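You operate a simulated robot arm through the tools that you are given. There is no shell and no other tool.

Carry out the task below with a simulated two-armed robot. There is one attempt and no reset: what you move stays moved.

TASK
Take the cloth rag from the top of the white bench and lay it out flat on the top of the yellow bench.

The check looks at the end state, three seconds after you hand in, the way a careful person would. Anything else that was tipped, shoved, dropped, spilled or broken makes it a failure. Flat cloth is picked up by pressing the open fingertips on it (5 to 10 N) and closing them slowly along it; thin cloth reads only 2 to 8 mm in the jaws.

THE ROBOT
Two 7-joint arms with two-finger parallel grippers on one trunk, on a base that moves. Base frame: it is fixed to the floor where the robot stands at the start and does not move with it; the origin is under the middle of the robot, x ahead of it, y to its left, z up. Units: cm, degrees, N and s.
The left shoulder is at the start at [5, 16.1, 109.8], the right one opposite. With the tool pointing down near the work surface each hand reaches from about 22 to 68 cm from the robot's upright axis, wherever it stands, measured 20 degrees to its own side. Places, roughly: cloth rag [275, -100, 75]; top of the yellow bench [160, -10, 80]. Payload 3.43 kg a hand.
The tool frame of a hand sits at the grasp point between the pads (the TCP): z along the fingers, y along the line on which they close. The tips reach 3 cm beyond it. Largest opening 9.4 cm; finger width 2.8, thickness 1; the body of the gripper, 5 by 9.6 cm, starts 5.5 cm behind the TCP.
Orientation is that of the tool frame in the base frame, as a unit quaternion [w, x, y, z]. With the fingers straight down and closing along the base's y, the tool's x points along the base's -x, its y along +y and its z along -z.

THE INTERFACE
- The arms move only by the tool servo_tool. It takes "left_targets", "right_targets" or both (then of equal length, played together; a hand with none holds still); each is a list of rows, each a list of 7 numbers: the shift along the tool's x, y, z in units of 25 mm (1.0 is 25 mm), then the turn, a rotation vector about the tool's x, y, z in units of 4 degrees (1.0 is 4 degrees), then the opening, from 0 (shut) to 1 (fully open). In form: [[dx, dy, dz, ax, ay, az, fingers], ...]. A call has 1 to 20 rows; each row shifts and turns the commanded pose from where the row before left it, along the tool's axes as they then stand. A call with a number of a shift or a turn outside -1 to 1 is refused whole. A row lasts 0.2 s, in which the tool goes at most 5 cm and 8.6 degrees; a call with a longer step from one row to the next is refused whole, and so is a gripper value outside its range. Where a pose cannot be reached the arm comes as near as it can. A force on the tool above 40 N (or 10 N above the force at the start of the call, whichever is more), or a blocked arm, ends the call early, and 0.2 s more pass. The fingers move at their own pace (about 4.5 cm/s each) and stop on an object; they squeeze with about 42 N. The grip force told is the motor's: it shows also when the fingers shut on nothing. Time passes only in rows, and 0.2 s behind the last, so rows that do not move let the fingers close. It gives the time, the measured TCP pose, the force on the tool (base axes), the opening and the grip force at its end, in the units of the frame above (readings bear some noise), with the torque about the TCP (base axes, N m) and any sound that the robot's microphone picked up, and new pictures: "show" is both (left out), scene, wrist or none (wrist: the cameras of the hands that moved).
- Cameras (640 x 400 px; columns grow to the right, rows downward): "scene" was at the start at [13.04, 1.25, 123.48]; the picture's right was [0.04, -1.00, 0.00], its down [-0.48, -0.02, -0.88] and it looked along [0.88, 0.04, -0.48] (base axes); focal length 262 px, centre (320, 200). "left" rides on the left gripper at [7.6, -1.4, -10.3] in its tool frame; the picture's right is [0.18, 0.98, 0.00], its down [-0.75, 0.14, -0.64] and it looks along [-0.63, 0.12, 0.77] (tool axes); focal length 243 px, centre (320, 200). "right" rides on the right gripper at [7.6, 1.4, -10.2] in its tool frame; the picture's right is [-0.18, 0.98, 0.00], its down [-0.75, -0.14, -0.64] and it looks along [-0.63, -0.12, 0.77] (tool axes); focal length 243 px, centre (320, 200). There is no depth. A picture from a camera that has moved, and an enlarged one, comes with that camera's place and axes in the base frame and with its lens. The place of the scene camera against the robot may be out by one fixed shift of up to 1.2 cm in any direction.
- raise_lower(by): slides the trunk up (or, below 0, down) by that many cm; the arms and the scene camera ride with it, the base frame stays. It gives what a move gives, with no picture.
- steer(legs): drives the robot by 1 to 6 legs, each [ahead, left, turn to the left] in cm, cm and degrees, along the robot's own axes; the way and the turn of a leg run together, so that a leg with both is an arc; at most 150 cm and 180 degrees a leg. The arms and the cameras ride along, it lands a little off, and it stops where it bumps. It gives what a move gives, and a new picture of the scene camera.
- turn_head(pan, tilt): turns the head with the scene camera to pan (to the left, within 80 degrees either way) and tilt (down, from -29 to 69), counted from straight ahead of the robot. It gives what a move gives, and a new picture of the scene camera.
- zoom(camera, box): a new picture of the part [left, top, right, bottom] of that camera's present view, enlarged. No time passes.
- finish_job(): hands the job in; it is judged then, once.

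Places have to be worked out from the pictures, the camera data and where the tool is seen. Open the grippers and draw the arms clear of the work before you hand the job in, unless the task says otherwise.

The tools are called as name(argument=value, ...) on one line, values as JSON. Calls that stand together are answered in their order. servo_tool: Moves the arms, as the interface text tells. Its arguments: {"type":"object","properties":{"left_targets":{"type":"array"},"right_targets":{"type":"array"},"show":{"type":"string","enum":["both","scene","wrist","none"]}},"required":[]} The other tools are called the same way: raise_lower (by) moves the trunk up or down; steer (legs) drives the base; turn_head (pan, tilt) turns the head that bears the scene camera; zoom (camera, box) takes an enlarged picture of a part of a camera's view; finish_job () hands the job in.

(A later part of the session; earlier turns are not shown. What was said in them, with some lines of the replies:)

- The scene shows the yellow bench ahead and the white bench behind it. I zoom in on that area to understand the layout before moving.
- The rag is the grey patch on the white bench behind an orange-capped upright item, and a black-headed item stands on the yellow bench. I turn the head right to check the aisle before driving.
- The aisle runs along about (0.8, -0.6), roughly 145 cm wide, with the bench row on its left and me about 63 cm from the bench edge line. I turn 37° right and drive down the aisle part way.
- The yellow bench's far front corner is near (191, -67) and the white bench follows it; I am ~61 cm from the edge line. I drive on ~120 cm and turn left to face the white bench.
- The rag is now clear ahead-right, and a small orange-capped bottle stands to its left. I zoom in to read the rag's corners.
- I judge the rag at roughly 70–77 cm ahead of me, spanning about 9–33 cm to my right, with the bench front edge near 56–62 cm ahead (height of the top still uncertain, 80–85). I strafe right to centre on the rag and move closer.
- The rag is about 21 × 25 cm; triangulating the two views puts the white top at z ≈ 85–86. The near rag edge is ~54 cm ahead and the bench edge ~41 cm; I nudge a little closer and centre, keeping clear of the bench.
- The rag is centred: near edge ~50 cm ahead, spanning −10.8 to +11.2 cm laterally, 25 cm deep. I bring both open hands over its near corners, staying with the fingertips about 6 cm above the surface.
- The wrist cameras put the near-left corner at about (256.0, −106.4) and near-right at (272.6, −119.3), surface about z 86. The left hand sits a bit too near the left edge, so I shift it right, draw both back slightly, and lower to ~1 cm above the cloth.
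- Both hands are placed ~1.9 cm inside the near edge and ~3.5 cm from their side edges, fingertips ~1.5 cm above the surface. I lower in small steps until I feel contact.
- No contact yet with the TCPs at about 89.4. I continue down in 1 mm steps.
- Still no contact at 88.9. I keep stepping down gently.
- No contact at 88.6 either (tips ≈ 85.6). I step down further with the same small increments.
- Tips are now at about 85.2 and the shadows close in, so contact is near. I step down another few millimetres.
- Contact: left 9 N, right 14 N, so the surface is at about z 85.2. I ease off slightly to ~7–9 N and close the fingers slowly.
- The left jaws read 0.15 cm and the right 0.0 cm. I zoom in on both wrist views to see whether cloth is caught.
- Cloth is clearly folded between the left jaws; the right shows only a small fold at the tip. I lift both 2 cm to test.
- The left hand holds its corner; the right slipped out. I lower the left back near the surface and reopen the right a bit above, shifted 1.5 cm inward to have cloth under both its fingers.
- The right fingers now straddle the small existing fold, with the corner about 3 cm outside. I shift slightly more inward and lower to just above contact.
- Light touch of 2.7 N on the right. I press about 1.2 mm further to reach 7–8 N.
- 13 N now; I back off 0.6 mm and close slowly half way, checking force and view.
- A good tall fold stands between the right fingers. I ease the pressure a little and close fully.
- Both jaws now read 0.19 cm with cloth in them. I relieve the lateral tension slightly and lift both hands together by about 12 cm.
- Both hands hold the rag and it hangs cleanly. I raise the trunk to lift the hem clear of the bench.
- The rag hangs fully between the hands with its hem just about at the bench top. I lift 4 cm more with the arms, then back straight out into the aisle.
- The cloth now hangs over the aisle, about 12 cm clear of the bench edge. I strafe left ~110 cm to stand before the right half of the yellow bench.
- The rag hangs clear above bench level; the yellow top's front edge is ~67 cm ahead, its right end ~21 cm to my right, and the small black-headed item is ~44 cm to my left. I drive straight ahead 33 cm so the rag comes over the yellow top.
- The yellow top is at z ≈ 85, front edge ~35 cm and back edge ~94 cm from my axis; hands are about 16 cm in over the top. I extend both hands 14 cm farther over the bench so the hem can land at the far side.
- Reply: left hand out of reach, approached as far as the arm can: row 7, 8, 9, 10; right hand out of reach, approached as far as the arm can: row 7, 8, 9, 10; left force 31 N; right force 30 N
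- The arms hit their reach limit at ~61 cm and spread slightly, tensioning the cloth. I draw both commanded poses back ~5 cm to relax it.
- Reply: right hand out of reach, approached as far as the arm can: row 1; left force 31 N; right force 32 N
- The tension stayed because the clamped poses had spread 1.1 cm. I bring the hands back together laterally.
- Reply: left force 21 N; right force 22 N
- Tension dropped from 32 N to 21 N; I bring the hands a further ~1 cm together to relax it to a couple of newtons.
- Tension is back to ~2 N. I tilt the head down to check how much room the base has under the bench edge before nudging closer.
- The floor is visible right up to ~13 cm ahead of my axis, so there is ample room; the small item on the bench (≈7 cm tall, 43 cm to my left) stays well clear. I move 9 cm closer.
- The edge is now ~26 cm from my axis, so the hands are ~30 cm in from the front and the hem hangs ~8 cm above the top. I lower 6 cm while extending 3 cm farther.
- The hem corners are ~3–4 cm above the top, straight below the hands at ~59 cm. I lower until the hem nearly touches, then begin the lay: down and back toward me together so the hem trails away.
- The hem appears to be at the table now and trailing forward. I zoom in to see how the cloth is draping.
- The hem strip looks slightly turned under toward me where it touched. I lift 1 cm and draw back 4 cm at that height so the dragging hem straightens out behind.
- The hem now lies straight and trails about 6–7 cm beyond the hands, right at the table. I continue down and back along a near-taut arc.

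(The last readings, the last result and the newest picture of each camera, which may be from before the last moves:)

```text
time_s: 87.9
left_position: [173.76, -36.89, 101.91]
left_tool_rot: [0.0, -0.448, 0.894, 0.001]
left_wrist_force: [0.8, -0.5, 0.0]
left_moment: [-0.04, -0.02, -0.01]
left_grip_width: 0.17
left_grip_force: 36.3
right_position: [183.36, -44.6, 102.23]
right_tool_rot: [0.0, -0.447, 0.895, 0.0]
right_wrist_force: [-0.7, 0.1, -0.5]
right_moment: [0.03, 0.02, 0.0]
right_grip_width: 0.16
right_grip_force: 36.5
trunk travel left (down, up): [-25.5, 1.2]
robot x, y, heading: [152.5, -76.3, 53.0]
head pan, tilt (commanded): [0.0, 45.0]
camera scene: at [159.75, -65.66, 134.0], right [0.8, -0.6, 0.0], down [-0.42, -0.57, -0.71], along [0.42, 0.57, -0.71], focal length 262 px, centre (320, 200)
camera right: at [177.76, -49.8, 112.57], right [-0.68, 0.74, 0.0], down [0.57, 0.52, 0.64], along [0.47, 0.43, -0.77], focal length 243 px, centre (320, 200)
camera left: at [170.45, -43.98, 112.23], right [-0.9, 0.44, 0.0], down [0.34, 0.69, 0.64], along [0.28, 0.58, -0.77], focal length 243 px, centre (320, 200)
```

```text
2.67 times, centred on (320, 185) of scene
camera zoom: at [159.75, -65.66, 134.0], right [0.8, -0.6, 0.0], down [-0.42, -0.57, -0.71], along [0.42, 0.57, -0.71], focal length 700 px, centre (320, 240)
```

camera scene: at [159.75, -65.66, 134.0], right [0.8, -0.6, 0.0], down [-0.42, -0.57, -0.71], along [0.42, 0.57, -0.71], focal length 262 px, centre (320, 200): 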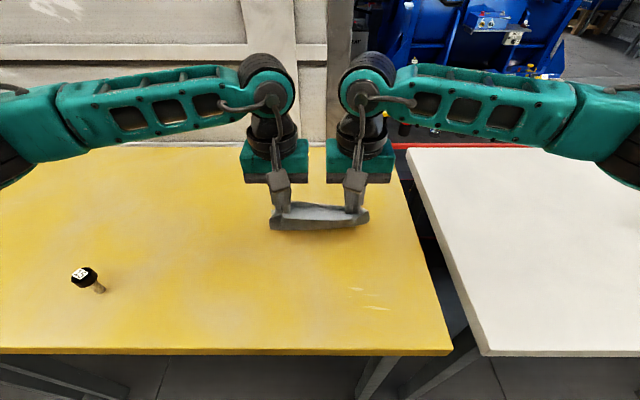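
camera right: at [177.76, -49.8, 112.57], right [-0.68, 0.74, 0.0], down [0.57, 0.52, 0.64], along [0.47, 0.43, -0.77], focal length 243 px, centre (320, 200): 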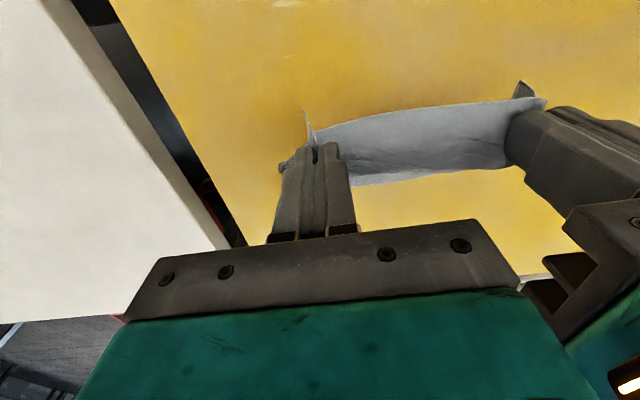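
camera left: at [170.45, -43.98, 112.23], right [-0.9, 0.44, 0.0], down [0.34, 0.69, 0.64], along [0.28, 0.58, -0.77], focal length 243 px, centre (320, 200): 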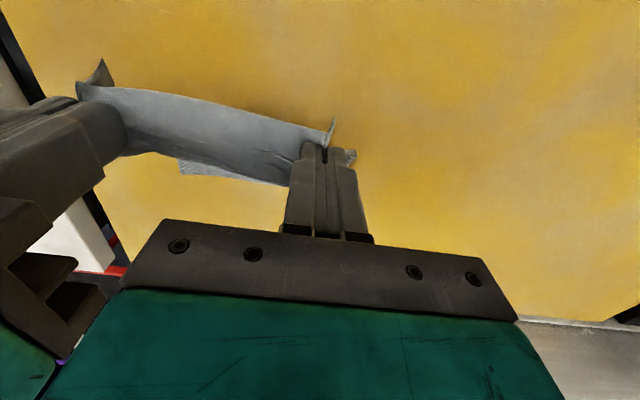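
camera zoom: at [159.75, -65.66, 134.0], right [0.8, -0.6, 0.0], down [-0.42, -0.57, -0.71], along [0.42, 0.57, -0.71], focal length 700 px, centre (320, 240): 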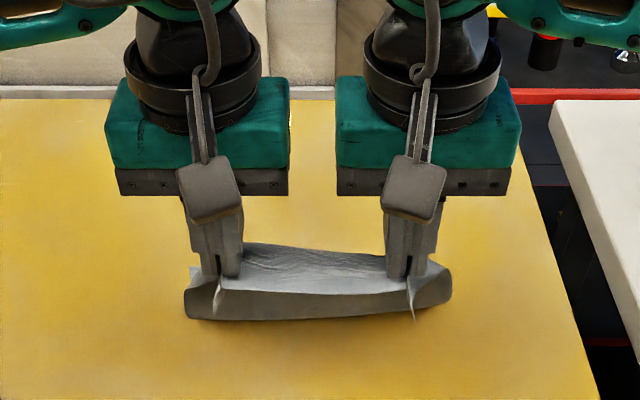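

The hem stays anchored at ~58 cm with ~6 cm already laid on the table and the rest hanging below the hands. I continue down and back.

servo_tool(left_targets=[[0.32, 0, 0.3, 0, 0, 0, 0], [0.32, 0, 0.3, 0, 0, 0, 0], [0.32, 0, 0.32, 0, 0, 0, 0], [0.32, 0, 0.32, 0, 0, 0, 0], [0.32, 0, 0.32, 0, 0, 0, 0], [0.26, 0, 0.32, 0, 0, 0, 0], [0.26, 0, 0.32, 0, 0, 0, 0], [0.24, 0, 0.32, 0, 0, 0, 0], [0.24, 0, 0.32, 0, 0, 0, 0], [0.24, 0, 0.32, 0, 0, 0, 0], [0, 0, 0, 0, 0, 0, 0]], right_targets=[[0.32, 0, 0.34, 0, 0, 0, 0], [0.32, 0, 0.34, 0, 0, 0, 0], [0.32, 0, 0.32, 0, 0, 0, 0], [0.32, 0, 0.32, 0, 0, 0, 0], [0.32, 0, 0.32, 0, 0, 0, 0], [0.26, 0, 0.32, 0, 0, 0, 0], [0.26, 0, 0.32, 0, 0, 0, 0], [0.24, 0, 0.32, 0, 0, 0, 0], [0.24, 0, 0.32, 0, 0, 0, 0], [0.24, 0, 0.32, 0, 0, 0, 0], [0, 0, 0, 0, 0, 0, 0]], show="both")

zoom(camera="scene", box=[210, 150, 430, 320])

```text
time_s: 90.3
left_position: [169.58, -42.65, 94.07]
left_tool_rot: [0.002, -0.448, 0.894, 0.0]
left_wrist_force: [1.3, -0.7, 0.0]
left_moment: [-0.02, 0.0, -0.04]
left_grip_width: 0.17
left_grip_force: 36.7
right_position: [179.19, -50.23, 94.09]
right_tool_rot: [0.0, -0.447, 0.894, 0.0]
right_wrist_force: [-0.6, 0.8, -0.2]
right_moment: [0.01, 0.01, 0.0]
right_grip_width: 0.19
right_grip_force: 36.3
trunk travel left (down, up): [-25.5, 1.2]
robot x, y, heading: [152.57, -76.05, 53.0]
head pan, tilt (commanded): [0.0, 45.0]
camera scene: at [159.75, -65.66, 134.0], right [0.8, -0.6, 0.0], down [-0.42, -0.57, -0.71], along [0.42, 0.57, -0.71], focal length 262 px, centre (320, 200)
camera right: at [173.49, -55.47, 104.54], right [-0.68, 0.74, 0.0], down [0.57, 0.52, 0.64], along [0.47, 0.43, -0.77], focal length 243 px, centre (320, 200)
camera left: at [166.19, -49.66, 104.34], right [-0.9, 0.44, 0.0], down [0.34, 0.69, 0.64], along [0.28, 0.58, -0.77], focal length 243 px, centre (320, 200)
```

scene: 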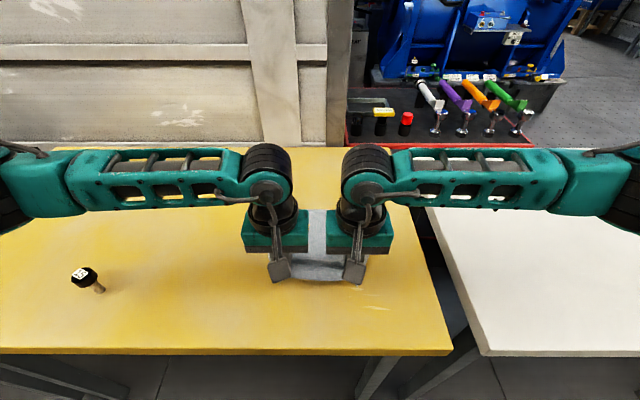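
right: 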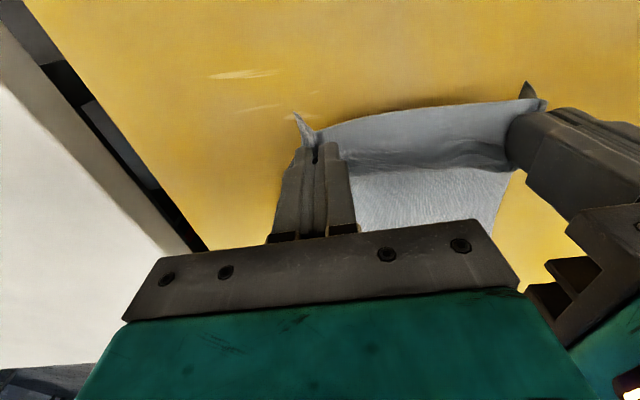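
left: 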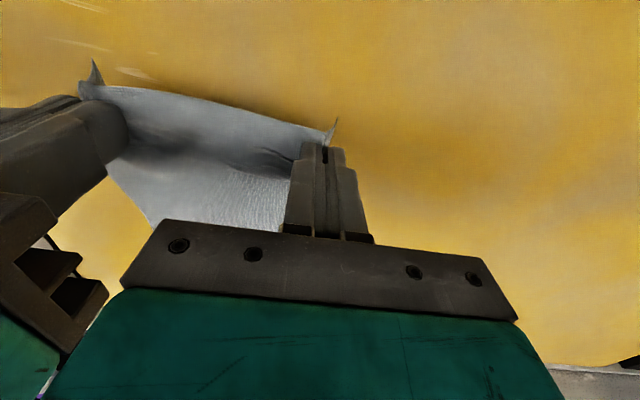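

```text
2.35 times, centred on (320, 235) of scene
camera zoom: at [159.75, -65.66, 134.0], right [0.8, -0.6, 0.0], down [-0.42, -0.57, -0.71], along [0.42, 0.57, -0.71], focal length 617 px, centre (320, 118)
```

zoom: 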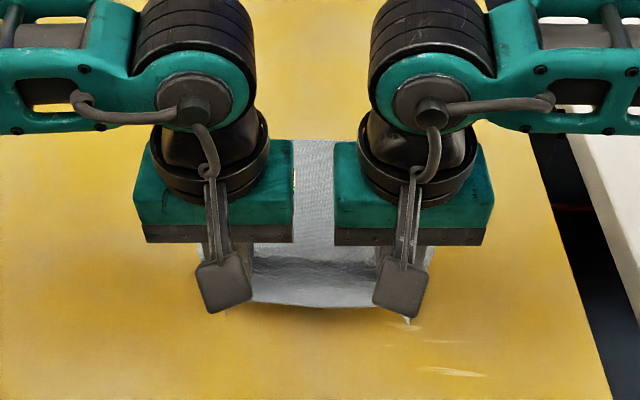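

The cloth ahead is lying flat with only the last part still raised 6 cm. I keep going down and back to just above the surface.

servo_tool(left_targets=[[0.24, 0, 0.34, 0, 0, 0, 0], [0.24, 0, 0.34, 0, 0, 0, 0], [0.22, 0, 0.34, 0, 0, 0, 0], [0.2, 0, 0.34, 0, 0, 0, 0], [0.2, 0, 0.34, 0, 0, 0, 0], [0.16, 0, 0.3, 0, 0, 0, 0], [0.1, 0, 0.1, 0, 0, 0, 0], [0, 0, 0, 0, 0, 0, 0]], right_targets=[[0.24, 0, 0.34, 0, 0, 0, 0], [0.24, 0, 0.34, 0, 0, 0, 0], [0.22, 0, 0.34, 0, 0, 0, 0], [0.2, 0, 0.34, 0, 0, 0, 0], [0.2, 0, 0.34, 0, 0, 0, 0], [0.16, 0, 0.3, 0, 0, 0, 0], [0.1, 0, 0.1, 0, 0, 0, 0], [0, 0, 0, 0, 0, 0, 0]], show="both")

zoom(camera="scene", box=[210, 150, 430, 340])

```text
time_s: 92.1
left_position: [167.62, -45.44, 88.7]
left_tool_rot: [0.001, -0.447, 0.895, 0.001]
left_wrist_force: [0.9, -0.1, -0.4]
left_moment: [0.0, 0.0, 0.02]
left_grip_width: 0.14
left_grip_force: 36.7
right_position: [177.07, -52.91, 88.8]
right_tool_rot: [-0.001, -0.447, 0.894, 0.0]
right_wrist_force: [-0.7, 0.8, 0.1]
right_moment: [0.0, 0.05, 0.03]
right_grip_width: 0.17
right_grip_force: 36.3
trunk travel left (down, up): [-25.5, 1.2]
robot x, y, heading: [152.58, -76.5, 53.3]
head pan, tilt (commanded): [0.0, 45.0]
camera scene: at [159.75, -65.66, 134.0], right [0.8, -0.6, 0.0], down [-0.42, -0.57, -0.71], along [0.42, 0.57, -0.71], focal length 262 px, centre (320, 200)
camera right: at [171.46, -58.17, 99.28], right [-0.68, 0.74, 0.0], down [0.57, 0.52, 0.64], along [0.47, 0.43, -0.77], focal length 243 px, centre (320, 200)
camera left: at [164.17, -52.35, 99.06], right [-0.9, 0.44, 0.0], down [0.34, 0.69, 0.64], along [0.28, 0.58, -0.77], focal length 243 px, centre (320, 200)
```

scene: 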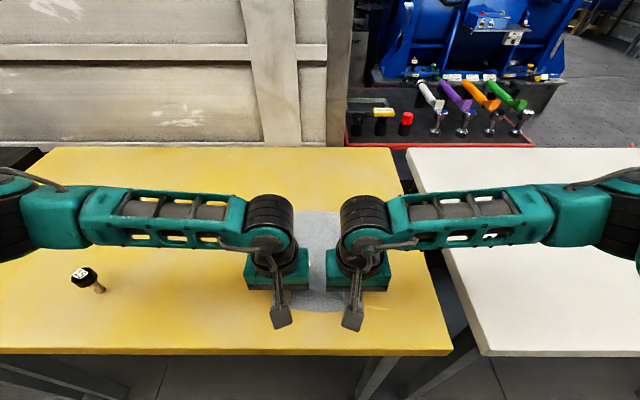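
right: 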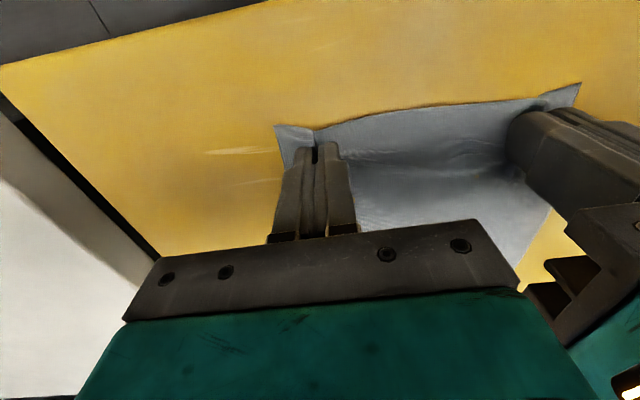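
left: 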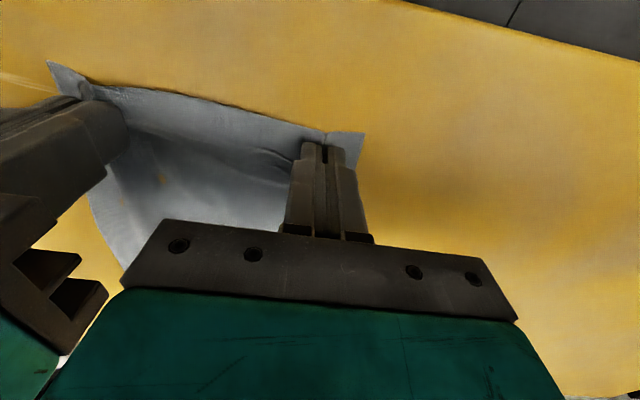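

```text
2.11 times, centred on (320, 245) of scene
camera zoom: at [159.75, -65.66, 134.0], right [0.8, -0.6, 0.0], down [-0.42, -0.57, -0.71], along [0.42, 0.57, -0.71], focal length 552 px, centre (320, 105)
```

zoom: 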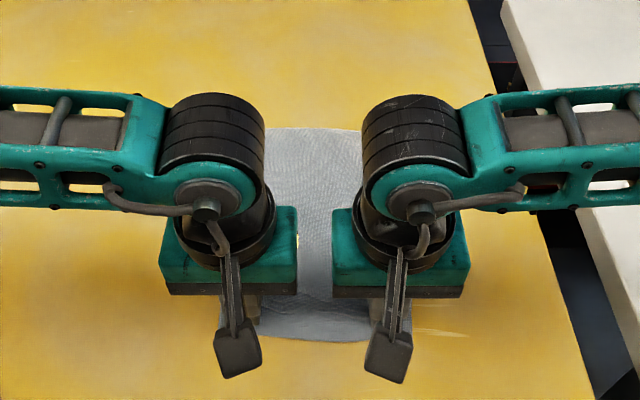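

The rag now lies out with its far hem at ~58 cm and hands ~24 cm nearer, taut. I lower the last few millimetres to touch the table.

servo_tool(left_targets=[[0, 0, 0.1, 0, 0, 0, 0], [0, 0, 0.08, 0, 0, 0, 0], [0, 0, 0.06, 0, 0, 0, 0], [0, 0, 0, 0, 0, 0, 0]], right_targets=[[0, 0, 0.1, 0, 0, 0, 0], [0, 0, 0.08, 0, 0, 0, 0], [0, 0, 0.06, 0, 0, 0, 0], [0, 0, 0, 0, 0, 0, 0]], show="none")

```text
time_s: 93.1
left_position: [167.7, -45.3, 88.11]
left_tool_rot: [0.001, -0.448, 0.894, 0.0]
left_wrist_force: [1.4, -0.9, 0.7]
left_moment: [-0.03, -0.02, -0.01]
left_grip_width: 0.17
left_grip_force: 36.4
right_position: [176.97, -52.95, 88.33]
right_tool_rot: [-0.001, -0.447, 0.895, 0.0]
right_wrist_force: [0.7, 0.7, 0.1]
right_moment: [0.07, 0.01, -0.03]
right_grip_width: 0.2
right_grip_force: 36.6
trunk travel left (down, up): [-25.5, 1.2]
robot x, y, heading: [152.37, -76.08, 53.1]
head pan, tilt (commanded): [0.0, 45.0]
```

No contact yet at 88.1–88.3; I step down further in 1 mm steps.

servo_tool(left_targets=[[0, 0, 0.04, 0, 0, 0, 0], [0, 0, 0.04, 0, 0, 0, 0], [0, 0, 0, 0, 0, 0, 0]], right_targets=[[0, 0, 0.04, 0, 0, 0, 0], [0, 0, 0.04, 0, 0, 0, 0], [0, 0, 0, 0, 0, 0, 0]], show="none")

```text
time_s: 93.9
left_position: [167.55, -45.29, 88.09]
left_tool_rot: [0.002, -0.447, 0.895, 0.001]
left_wrist_force: [-3.2, 1.5, 19.6]
left_moment: [-0.06, 0.16, -0.02]
left_grip_width: 0.18
left_grip_force: 36.7
right_position: [177.09, -52.87, 88.2]
right_tool_rot: [0.002, -0.447, 0.895, 0.0]
right_wrist_force: [-0.6, 1.6, 2.7]
right_moment: [0.01, -0.01, 0.0]
right_grip_width: 0.19
right_grip_force: 36.6
trunk travel left (down, up): [-25.5, 1.2]
robot x, y, heading: [152.33, -75.9, 52.9]
head pan, tilt (commanded): [0.0, 45.0]
```

Contact: left 20 N, right 3 N. I balance them to ~8 N, then open slowly while moving each hand outward so the inner finger stays put and the outer finger spreads the fold flat.

servo_tool(left_targets=[[0, 0, -0.04, 0, 0, 0, 0], [0, 0, 0, 0, 0, 0, 0], [0, 0.06, 0, 0, 0, 0, 0.03], [0, 0.06, 0, 0, 0, 0, 0.06], [0, 0.06, 0, 0, 0, 0, 0.09], [0, 0.06, 0, 0, 0, 0, 0.12], [0, 0.06, 0, 0, 0, 0, 0.15], [0, 0.06, 0, 0, 0, 0, 0.18], [0, 0.06, 0, 0, 0, 0, 0.21], [0, 0.06, 0, 0, 0, 0, 0.24], [0, 0.06, 0, 0, 0, 0, 0.27], [0, 0.06, 0, 0, 0, 0, 0.3], [0, 0.06, 0, 0, 0, 0, 0.33], [0, 0, 0, 0, 0, 0, 0.33]], right_targets=[[0, 0, 0.02, 0, 0, 0, 0], [0, 0, 0, 0, 0, 0, 0], [0, -0.06, 0, 0, 0, 0, 0.03], [0, -0.06, 0, 0, 0, 0, 0.06], [0, -0.06, 0, 0, 0, 0, 0.09], [0, -0.06, 0, 0, 0, 0, 0.12], [0, -0.06, 0, 0, 0, 0, 0.15], [0, -0.06, 0, 0, 0, 0, 0.18], [0, -0.06, 0, 0, 0, 0, 0.21], [0, -0.06, 0, 0, 0, 0, 0.24], [0, -0.06, 0, 0, 0, 0, 0.27], [0, -0.06, 0, 0, 0, 0, 0.3], [0, -0.06, 0, 0, 0, 0, 0.33], [0, 0, 0, 0, 0, 0, 0.33]], show="both")

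```text
time_s: 96.9
left_position: [166.12, -44.45, 88.08]
left_tool_rot: [0.002, -0.447, 0.894, 0.0]
left_wrist_force: [3.0, -2.0, 4.8]
left_moment: [-0.09, -0.05, 0.05]
left_grip_width: 3.05
left_grip_force: 0.1
right_position: [178.31, -53.84, 88.11]
right_tool_rot: [0.0, -0.447, 0.895, 0.001]
right_wrist_force: [-4.7, 4.8, 16.2]
right_moment: [0.01, 0.15, -0.05]
right_grip_width: 2.91
right_grip_force: 0.0
trunk travel left (down, up): [-25.5, 1.2]
robot x, y, heading: [152.75, -76.6, 53.1]
head pan, tilt (commanded): [0.0, 45.0]
camera scene: at [159.64, -65.72, 134.01], right [0.8, -0.6, 0.0], down [-0.42, -0.56, -0.71], along [0.43, 0.57, -0.71], focal length 262 px, centre (320, 200)
camera right: at [172.7, -59.17, 98.51], right [-0.68, 0.74, 0.0], down [0.56, 0.52, 0.64], along [0.47, 0.44, -0.77], focal length 243 px, centre (320, 200)
camera left: at [162.74, -51.37, 98.43], right [-0.9, 0.44, 0.0], down [0.34, 0.69, 0.64], along [0.29, 0.58, -0.76], focal length 243 px, centre (320, 200)
```

scene: 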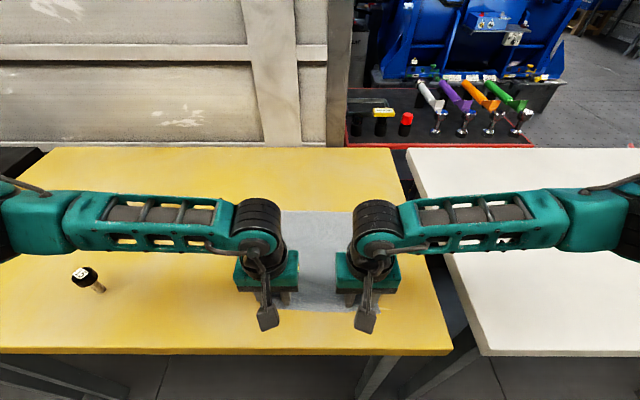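
right: 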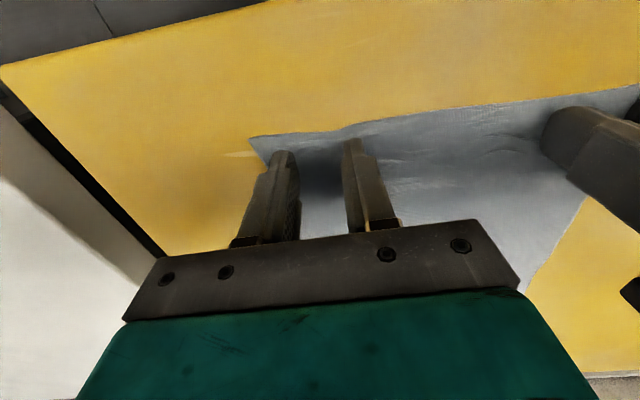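
left: 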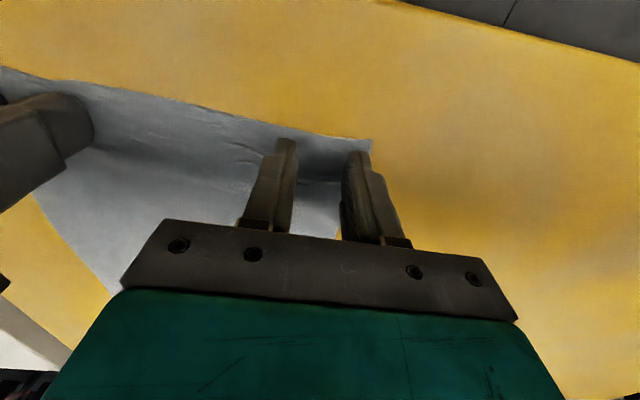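

The folds spread out nicely and both corners lie flat. I lift both hands straight up, clear of the rag.

servo_tool(left_targets=[[0, 0, -0.1, 0, 0, 0, 0.33], [0, 0, -0.2, 0, 0, 0, 0.33], [0, 0, -0.4, 0, 0, 0, 0.33], [0, 0, -0.6, 0, 0, 0, 0.33], [0, 0, -0.8, 0, 0, 0, 0.33], [0, 0, -0.8, 0, 0, 0, 0.33], [0, 0, -0.8, 0, 0, 0, 0.33], [0, 0, -0.8, 0, 0, 0, 0.33], [0, 0, -0.8, 0, 0, 0, 0.33], [0, 0, -0.8, 0, 0, 0, 0.33], [0, 0, 0, 0, 0, 0, 0.33]], right_targets=[[0, 0, -0.1, 0, 0, 0, 0.33], [0, 0, -0.2, 0, 0, 0, 0.33], [0, 0, -0.4, 0, 0, 0, 0.33], [0, 0, -0.6, 0, 0, 0, 0.33], [0, 0, -0.8, 0, 0, 0, 0.33], [0, 0, -0.8, 0, 0, 0, 0.33], [0, 0, -0.8, 0, 0, 0, 0.33], [0, 0, -0.8, 0, 0, 0, 0.33], [0, 0, -0.8, 0, 0, 0, 0.33], [0, 0, -0.8, 0, 0, 0, 0.33], [0, 0, 0, 0, 0, 0, 0.33]], show="both")

zoom(camera="scene", box=[210, 150, 450, 350])

```text
time_s: 99.3
left_position: [166.41, -44.39, 103.49]
left_tool_rot: [0.0, -0.446, 0.895, 0.001]
left_wrist_force: [0.6, 0.3, -0.9]
left_moment: [-0.01, -0.01, 0.01]
left_grip_width: 3.09
left_grip_force: 0.1
right_position: [178.5, -53.84, 103.35]
right_tool_rot: [-0.001, -0.446, 0.895, 0.0]
right_wrist_force: [-0.2, -0.4, 0.5]
right_moment: [0.0, 0.01, 0.02]
right_grip_width: 3.12
right_grip_force: 0.0
trunk travel left (down, up): [-25.5, 1.2]
robot x, y, heading: [152.9, -76.1, 53.0]
head pan, tilt (commanded): [0.0, 45.0]
camera scene: at [159.75, -65.65, 133.99], right [0.8, -0.6, 0.0], down [-0.42, -0.57, -0.71], along [0.42, 0.57, -0.71], focal length 262 px, centre (320, 200)
camera right: at [172.81, -59.19, 113.73], right [-0.68, 0.74, 0.0], down [0.57, 0.52, 0.64], along [0.47, 0.43, -0.77], focal length 243 px, centre (320, 200)
camera left: at [162.9, -51.41, 113.67], right [-0.9, 0.44, 0.0], down [0.34, 0.69, 0.64], along [0.28, 0.58, -0.77], focal length 243 px, centre (320, 200)
```

scene: 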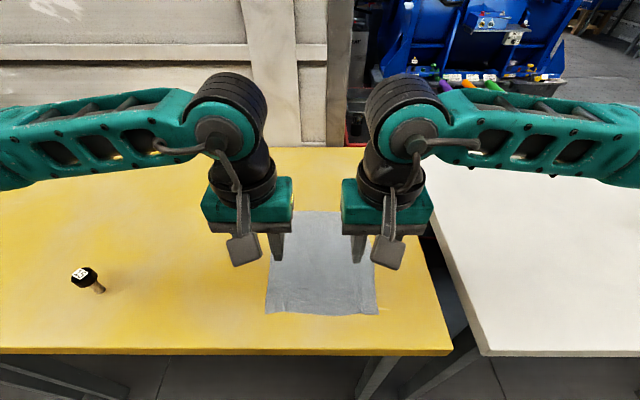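
right: 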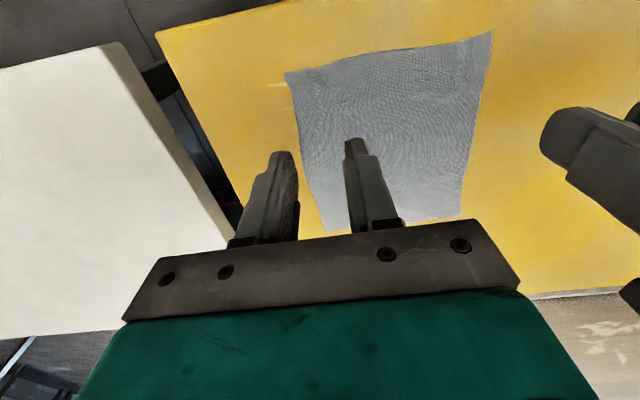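
left: 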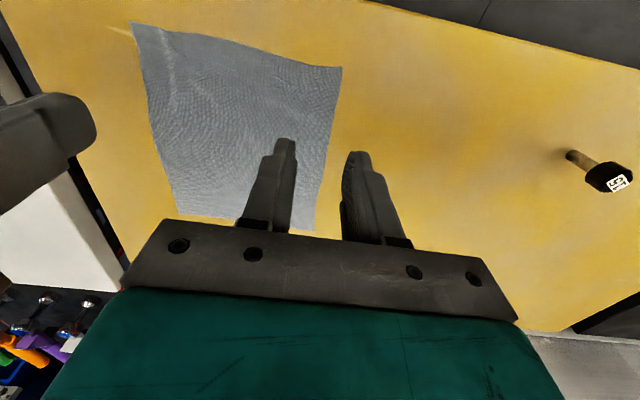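

```text
2.00 times, centred on (330, 250) of scene
camera zoom: at [159.75, -65.65, 133.99], right [0.8, -0.6, 0.0], down [-0.42, -0.57, -0.71], along [0.42, 0.57, -0.71], focal length 525 px, centre (300, 100)
```

zoom: 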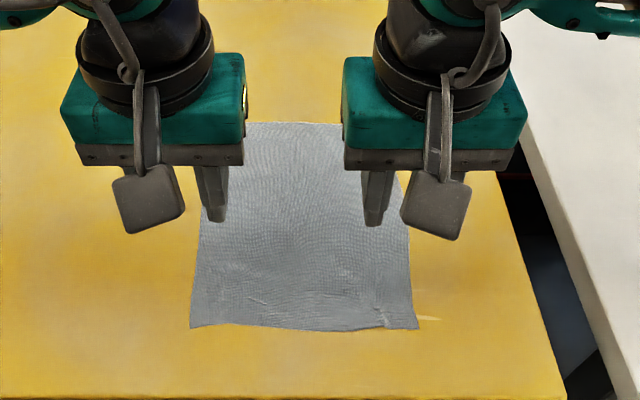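

The rag lies flat on the yellow bench with all four corners spread. I raise the hands further and back away to inspect it fully.

servo_tool(left_targets=[[0, 0, -0.6, 0, 0, 0, 0.33], [0, 0, -0.8, 0, 0, 0, 0.33], [0, 0.2, -0.8, 0, 0, 0, 0.33], [0, 0.4, -0.8, 0, 0, 0, 0.33], [0, 0.4, -0.6, 0, 0, 0, 0.33], [0, 0.3, 0, 0, 0, 0, 0.33], [0, 0, 0, 0, 0, 0, 0.33]], right_targets=[[0, 0, -0.6, 0, 0, 0, 0.33], [0, 0, -0.8, 0, 0, 0, 0.33], [0, -0.2, -0.8, 0, 0, 0, 0.33], [0, -0.4, -0.8, 0, 0, 0, 0.33], [0, -0.4, -0.6, 0, 0, 0, 0.33], [0, -0.3, 0, 0, 0, 0, 0.33], [0, 0, 0, 0, 0, 0, 0.33]], show="none")

steer(legs=[[-30, 0, 0]])

zoom(camera="scene", box=[220, 100, 420, 240])

```text
time_s: 100.9
left_position: [163.59, -42.43, 112.21]
left_tool_rot: [0.001, -0.447, 0.895, 0.001]
left_wrist_force: [0.4, 0.6, 0.3]
left_moment: [0.01, 0.05, 0.0]
left_grip_width: 3.09
left_grip_force: 0.1
right_position: [180.96, -55.9, 112.33]
right_tool_rot: [0.001, -0.447, 0.894, 0.0]
right_wrist_force: [0.2, -0.2, -0.3]
right_moment: [0.01, 0.02, 0.01]
right_grip_width: 3.1
right_grip_force: 0.0
trunk travel left (down, up): [-25.5, 1.2]
robot x, y, heading: [152.39, -76.26, 53.1]
head pan, tilt (commanded): [0.0, 45.0]
```

```text
time_s: 103.0
left_position: [145.42, -66.47, 112.41]
left_tool_rot: [0.001, -0.447, 0.895, 0.0]
left_wrist_force: [-0.5, -0.9, 0.4]
left_moment: [0.02, -0.03, 0.03]
left_grip_width: 3.11
left_grip_force: 0.0
right_position: [162.9, -79.95, 112.33]
right_tool_rot: [0.002, -0.447, 0.895, 0.0]
right_wrist_force: [0.2, 0.3, 0.4]
right_moment: [0.01, 0.0, -0.03]
right_grip_width: 3.12
right_grip_force: 0.1
trunk travel left (down, up): [-25.5, 1.2]
robot x, y, heading: [134.57, -100.51, 53.1]
head pan, tilt (commanded): [0.0, 45.0]
camera scene: at [141.66, -89.72, 134.0], right [0.8, -0.6, 0.0], down [-0.42, -0.56, -0.71], along [0.43, 0.57, -0.71], focal length 262 px, centre (320, 200)
```

scene: 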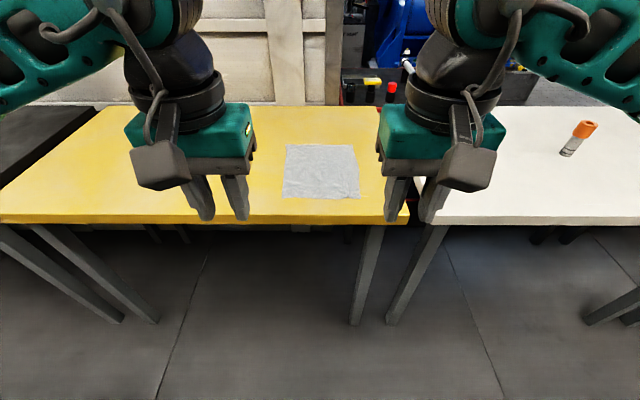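

```text
2.86 times, centred on (320, 170) of scene
camera zoom: at [141.66, -89.72, 134.0], right [0.8, -0.6, 0.0], down [-0.42, -0.56, -0.71], along [0.43, 0.57, -0.71], focal length 750 px, centre (320, 286)
```

zoom: 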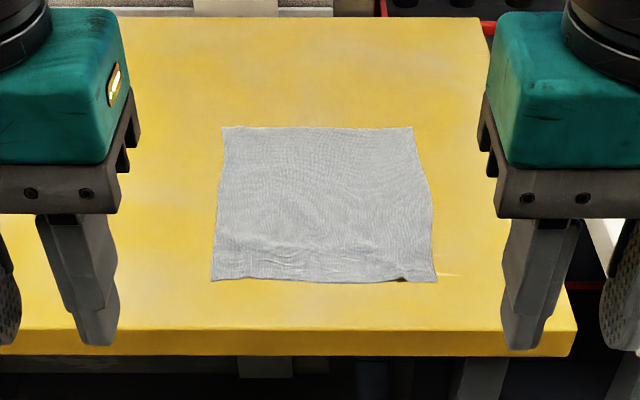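

The rag is spread flat with only slight ripples; I take a closer look at the near edge and check that the small item is still standing.

zoom(camera="scene", box=[280, 140, 364, 204])

turn_head(pan=25, tilt=40)

```text
6.25 times, centred on (322, 172) of scene
camera zoom: at [141.66, -89.72, 134.0], right [0.8, -0.6, 0.0], down [-0.42, -0.56, -0.71], along [0.43, 0.57, -0.71], focal length 1640 px, centre (308, 375)
```

zoom: 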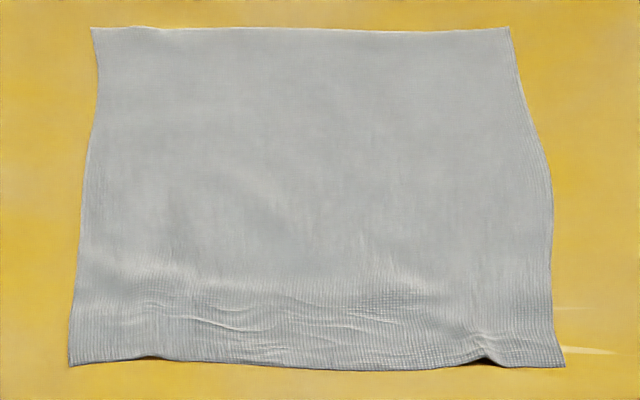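

```text
time_s: 103.8
left_position: [145.49, -66.38, 112.37]
left_tool_rot: [0.001, -0.448, 0.894, 0.0]
left_wrist_force: [0.9, 0.0, 0.6]
left_moment: [0.01, 0.01, 0.01]
left_grip_width: 3.1
left_grip_force: 0.0
right_position: [163.03, -79.92, 112.28]
right_tool_rot: [0.0, -0.446, 0.895, 0.0]
right_wrist_force: [-0.2, -0.2, -0.2]
right_moment: [-0.03, 0.03, 0.01]
right_grip_width: 3.11
right_grip_force: 0.1
trunk travel left (down, up): [-25.5, 1.2]
robot x, y, heading: [134.31, -100.04, 53.1]
head pan, tilt (commanded): [25.0, 40.0]
camera scene: at [138.57, -87.85, 134.72], right [0.98, -0.21, 0.0], down [-0.13, -0.63, -0.77], along [0.16, 0.75, -0.64], focal length 262 px, centre (320, 200)
```

scene: 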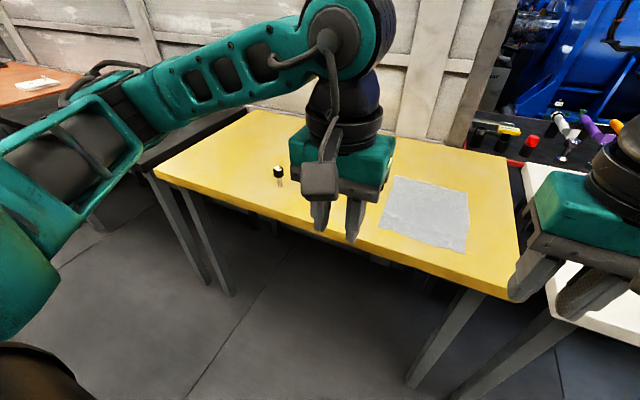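

The black-headed item and the bottle still stand, and the rag measures ~21–22 × 26 cm on the table, i.e. fully spread. I open the grippers fully in the clear and then hand in.

servo_tool(left_targets=[[0, 0, 0, 0, 0, 0, 0.6], [0, 0, 0, 0, 0, 0, 0.9], [0, 0, 0, 0, 0, 0, 0.9], [0, 0, 0, 0, 0, 0, 0.9]], right_targets=[[0, 0, 0, 0, 0, 0, 0.6], [0, 0, 0, 0, 0, 0, 0.9], [0, 0, 0, 0, 0, 0, 0.9], [0, 0, 0, 0, 0, 0, 0.9]], show="scene")

```text
time_s: 104.8
left_position: [145.48, -66.59, 112.26]
left_tool_rot: [0.001, -0.447, 0.895, 0.001]
left_wrist_force: [-0.5, -0.6, -0.9]
left_moment: [0.0, -0.02, -0.03]
left_grip_width: 8.47
left_grip_force: 0.1
right_position: [162.96, -79.89, 112.28]
right_tool_rot: [0.0, -0.448, 0.894, 0.0]
right_wrist_force: [0.3, -1.2, 0.3]
right_moment: [-0.03, 0.01, 0.03]
right_grip_width: 8.46
right_grip_force: 0.1
trunk travel left (down, up): [-25.5, 1.2]
robot x, y, heading: [134.52, -100.18, 52.9]
head pan, tilt (commanded): [25.0, 40.0]
camera scene: at [138.56, -87.85, 134.72], right [0.98, -0.21, 0.0], down [-0.13, -0.63, -0.77], along [0.16, 0.75, -0.64], focal length 262 px, centre (320, 200)
```

scene: 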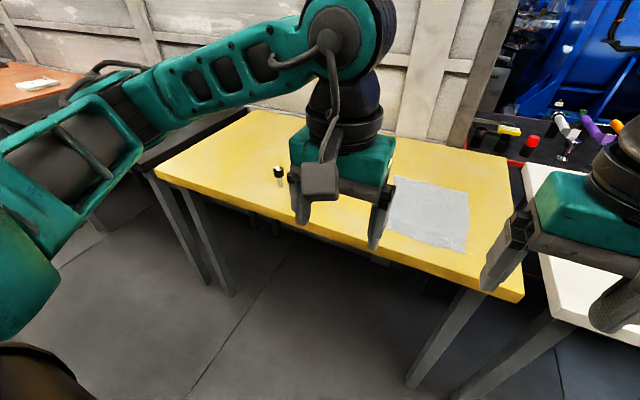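

The rag lies flat on the yellow bench, the grippers are open and clear, and nothing else was disturbed. I hand the job in.

finish_job()

```text
The job is handed in.
```

The rag now lies flat on the yellow bench, fully spread at about 21–22 × 26 cm. It sits near the bench's right end, about 10 cm in from that end. I have handed the job in, but no verdict has come back.

- **Flatness:** There are slight ripples along the edge nearest the aisle and a small bump by its right corner, a few millimetres high by my estimate. I left these alone rather than risk disturbing the rag.
- **Other items:** In my last views the black-headed item on the yellow bench and the orange-capped bottle on the white bench were both still upright. I saw nothing tipped or moved.
- **Robot:** The grippers are open and both hands are over the aisle, clear of the benches.
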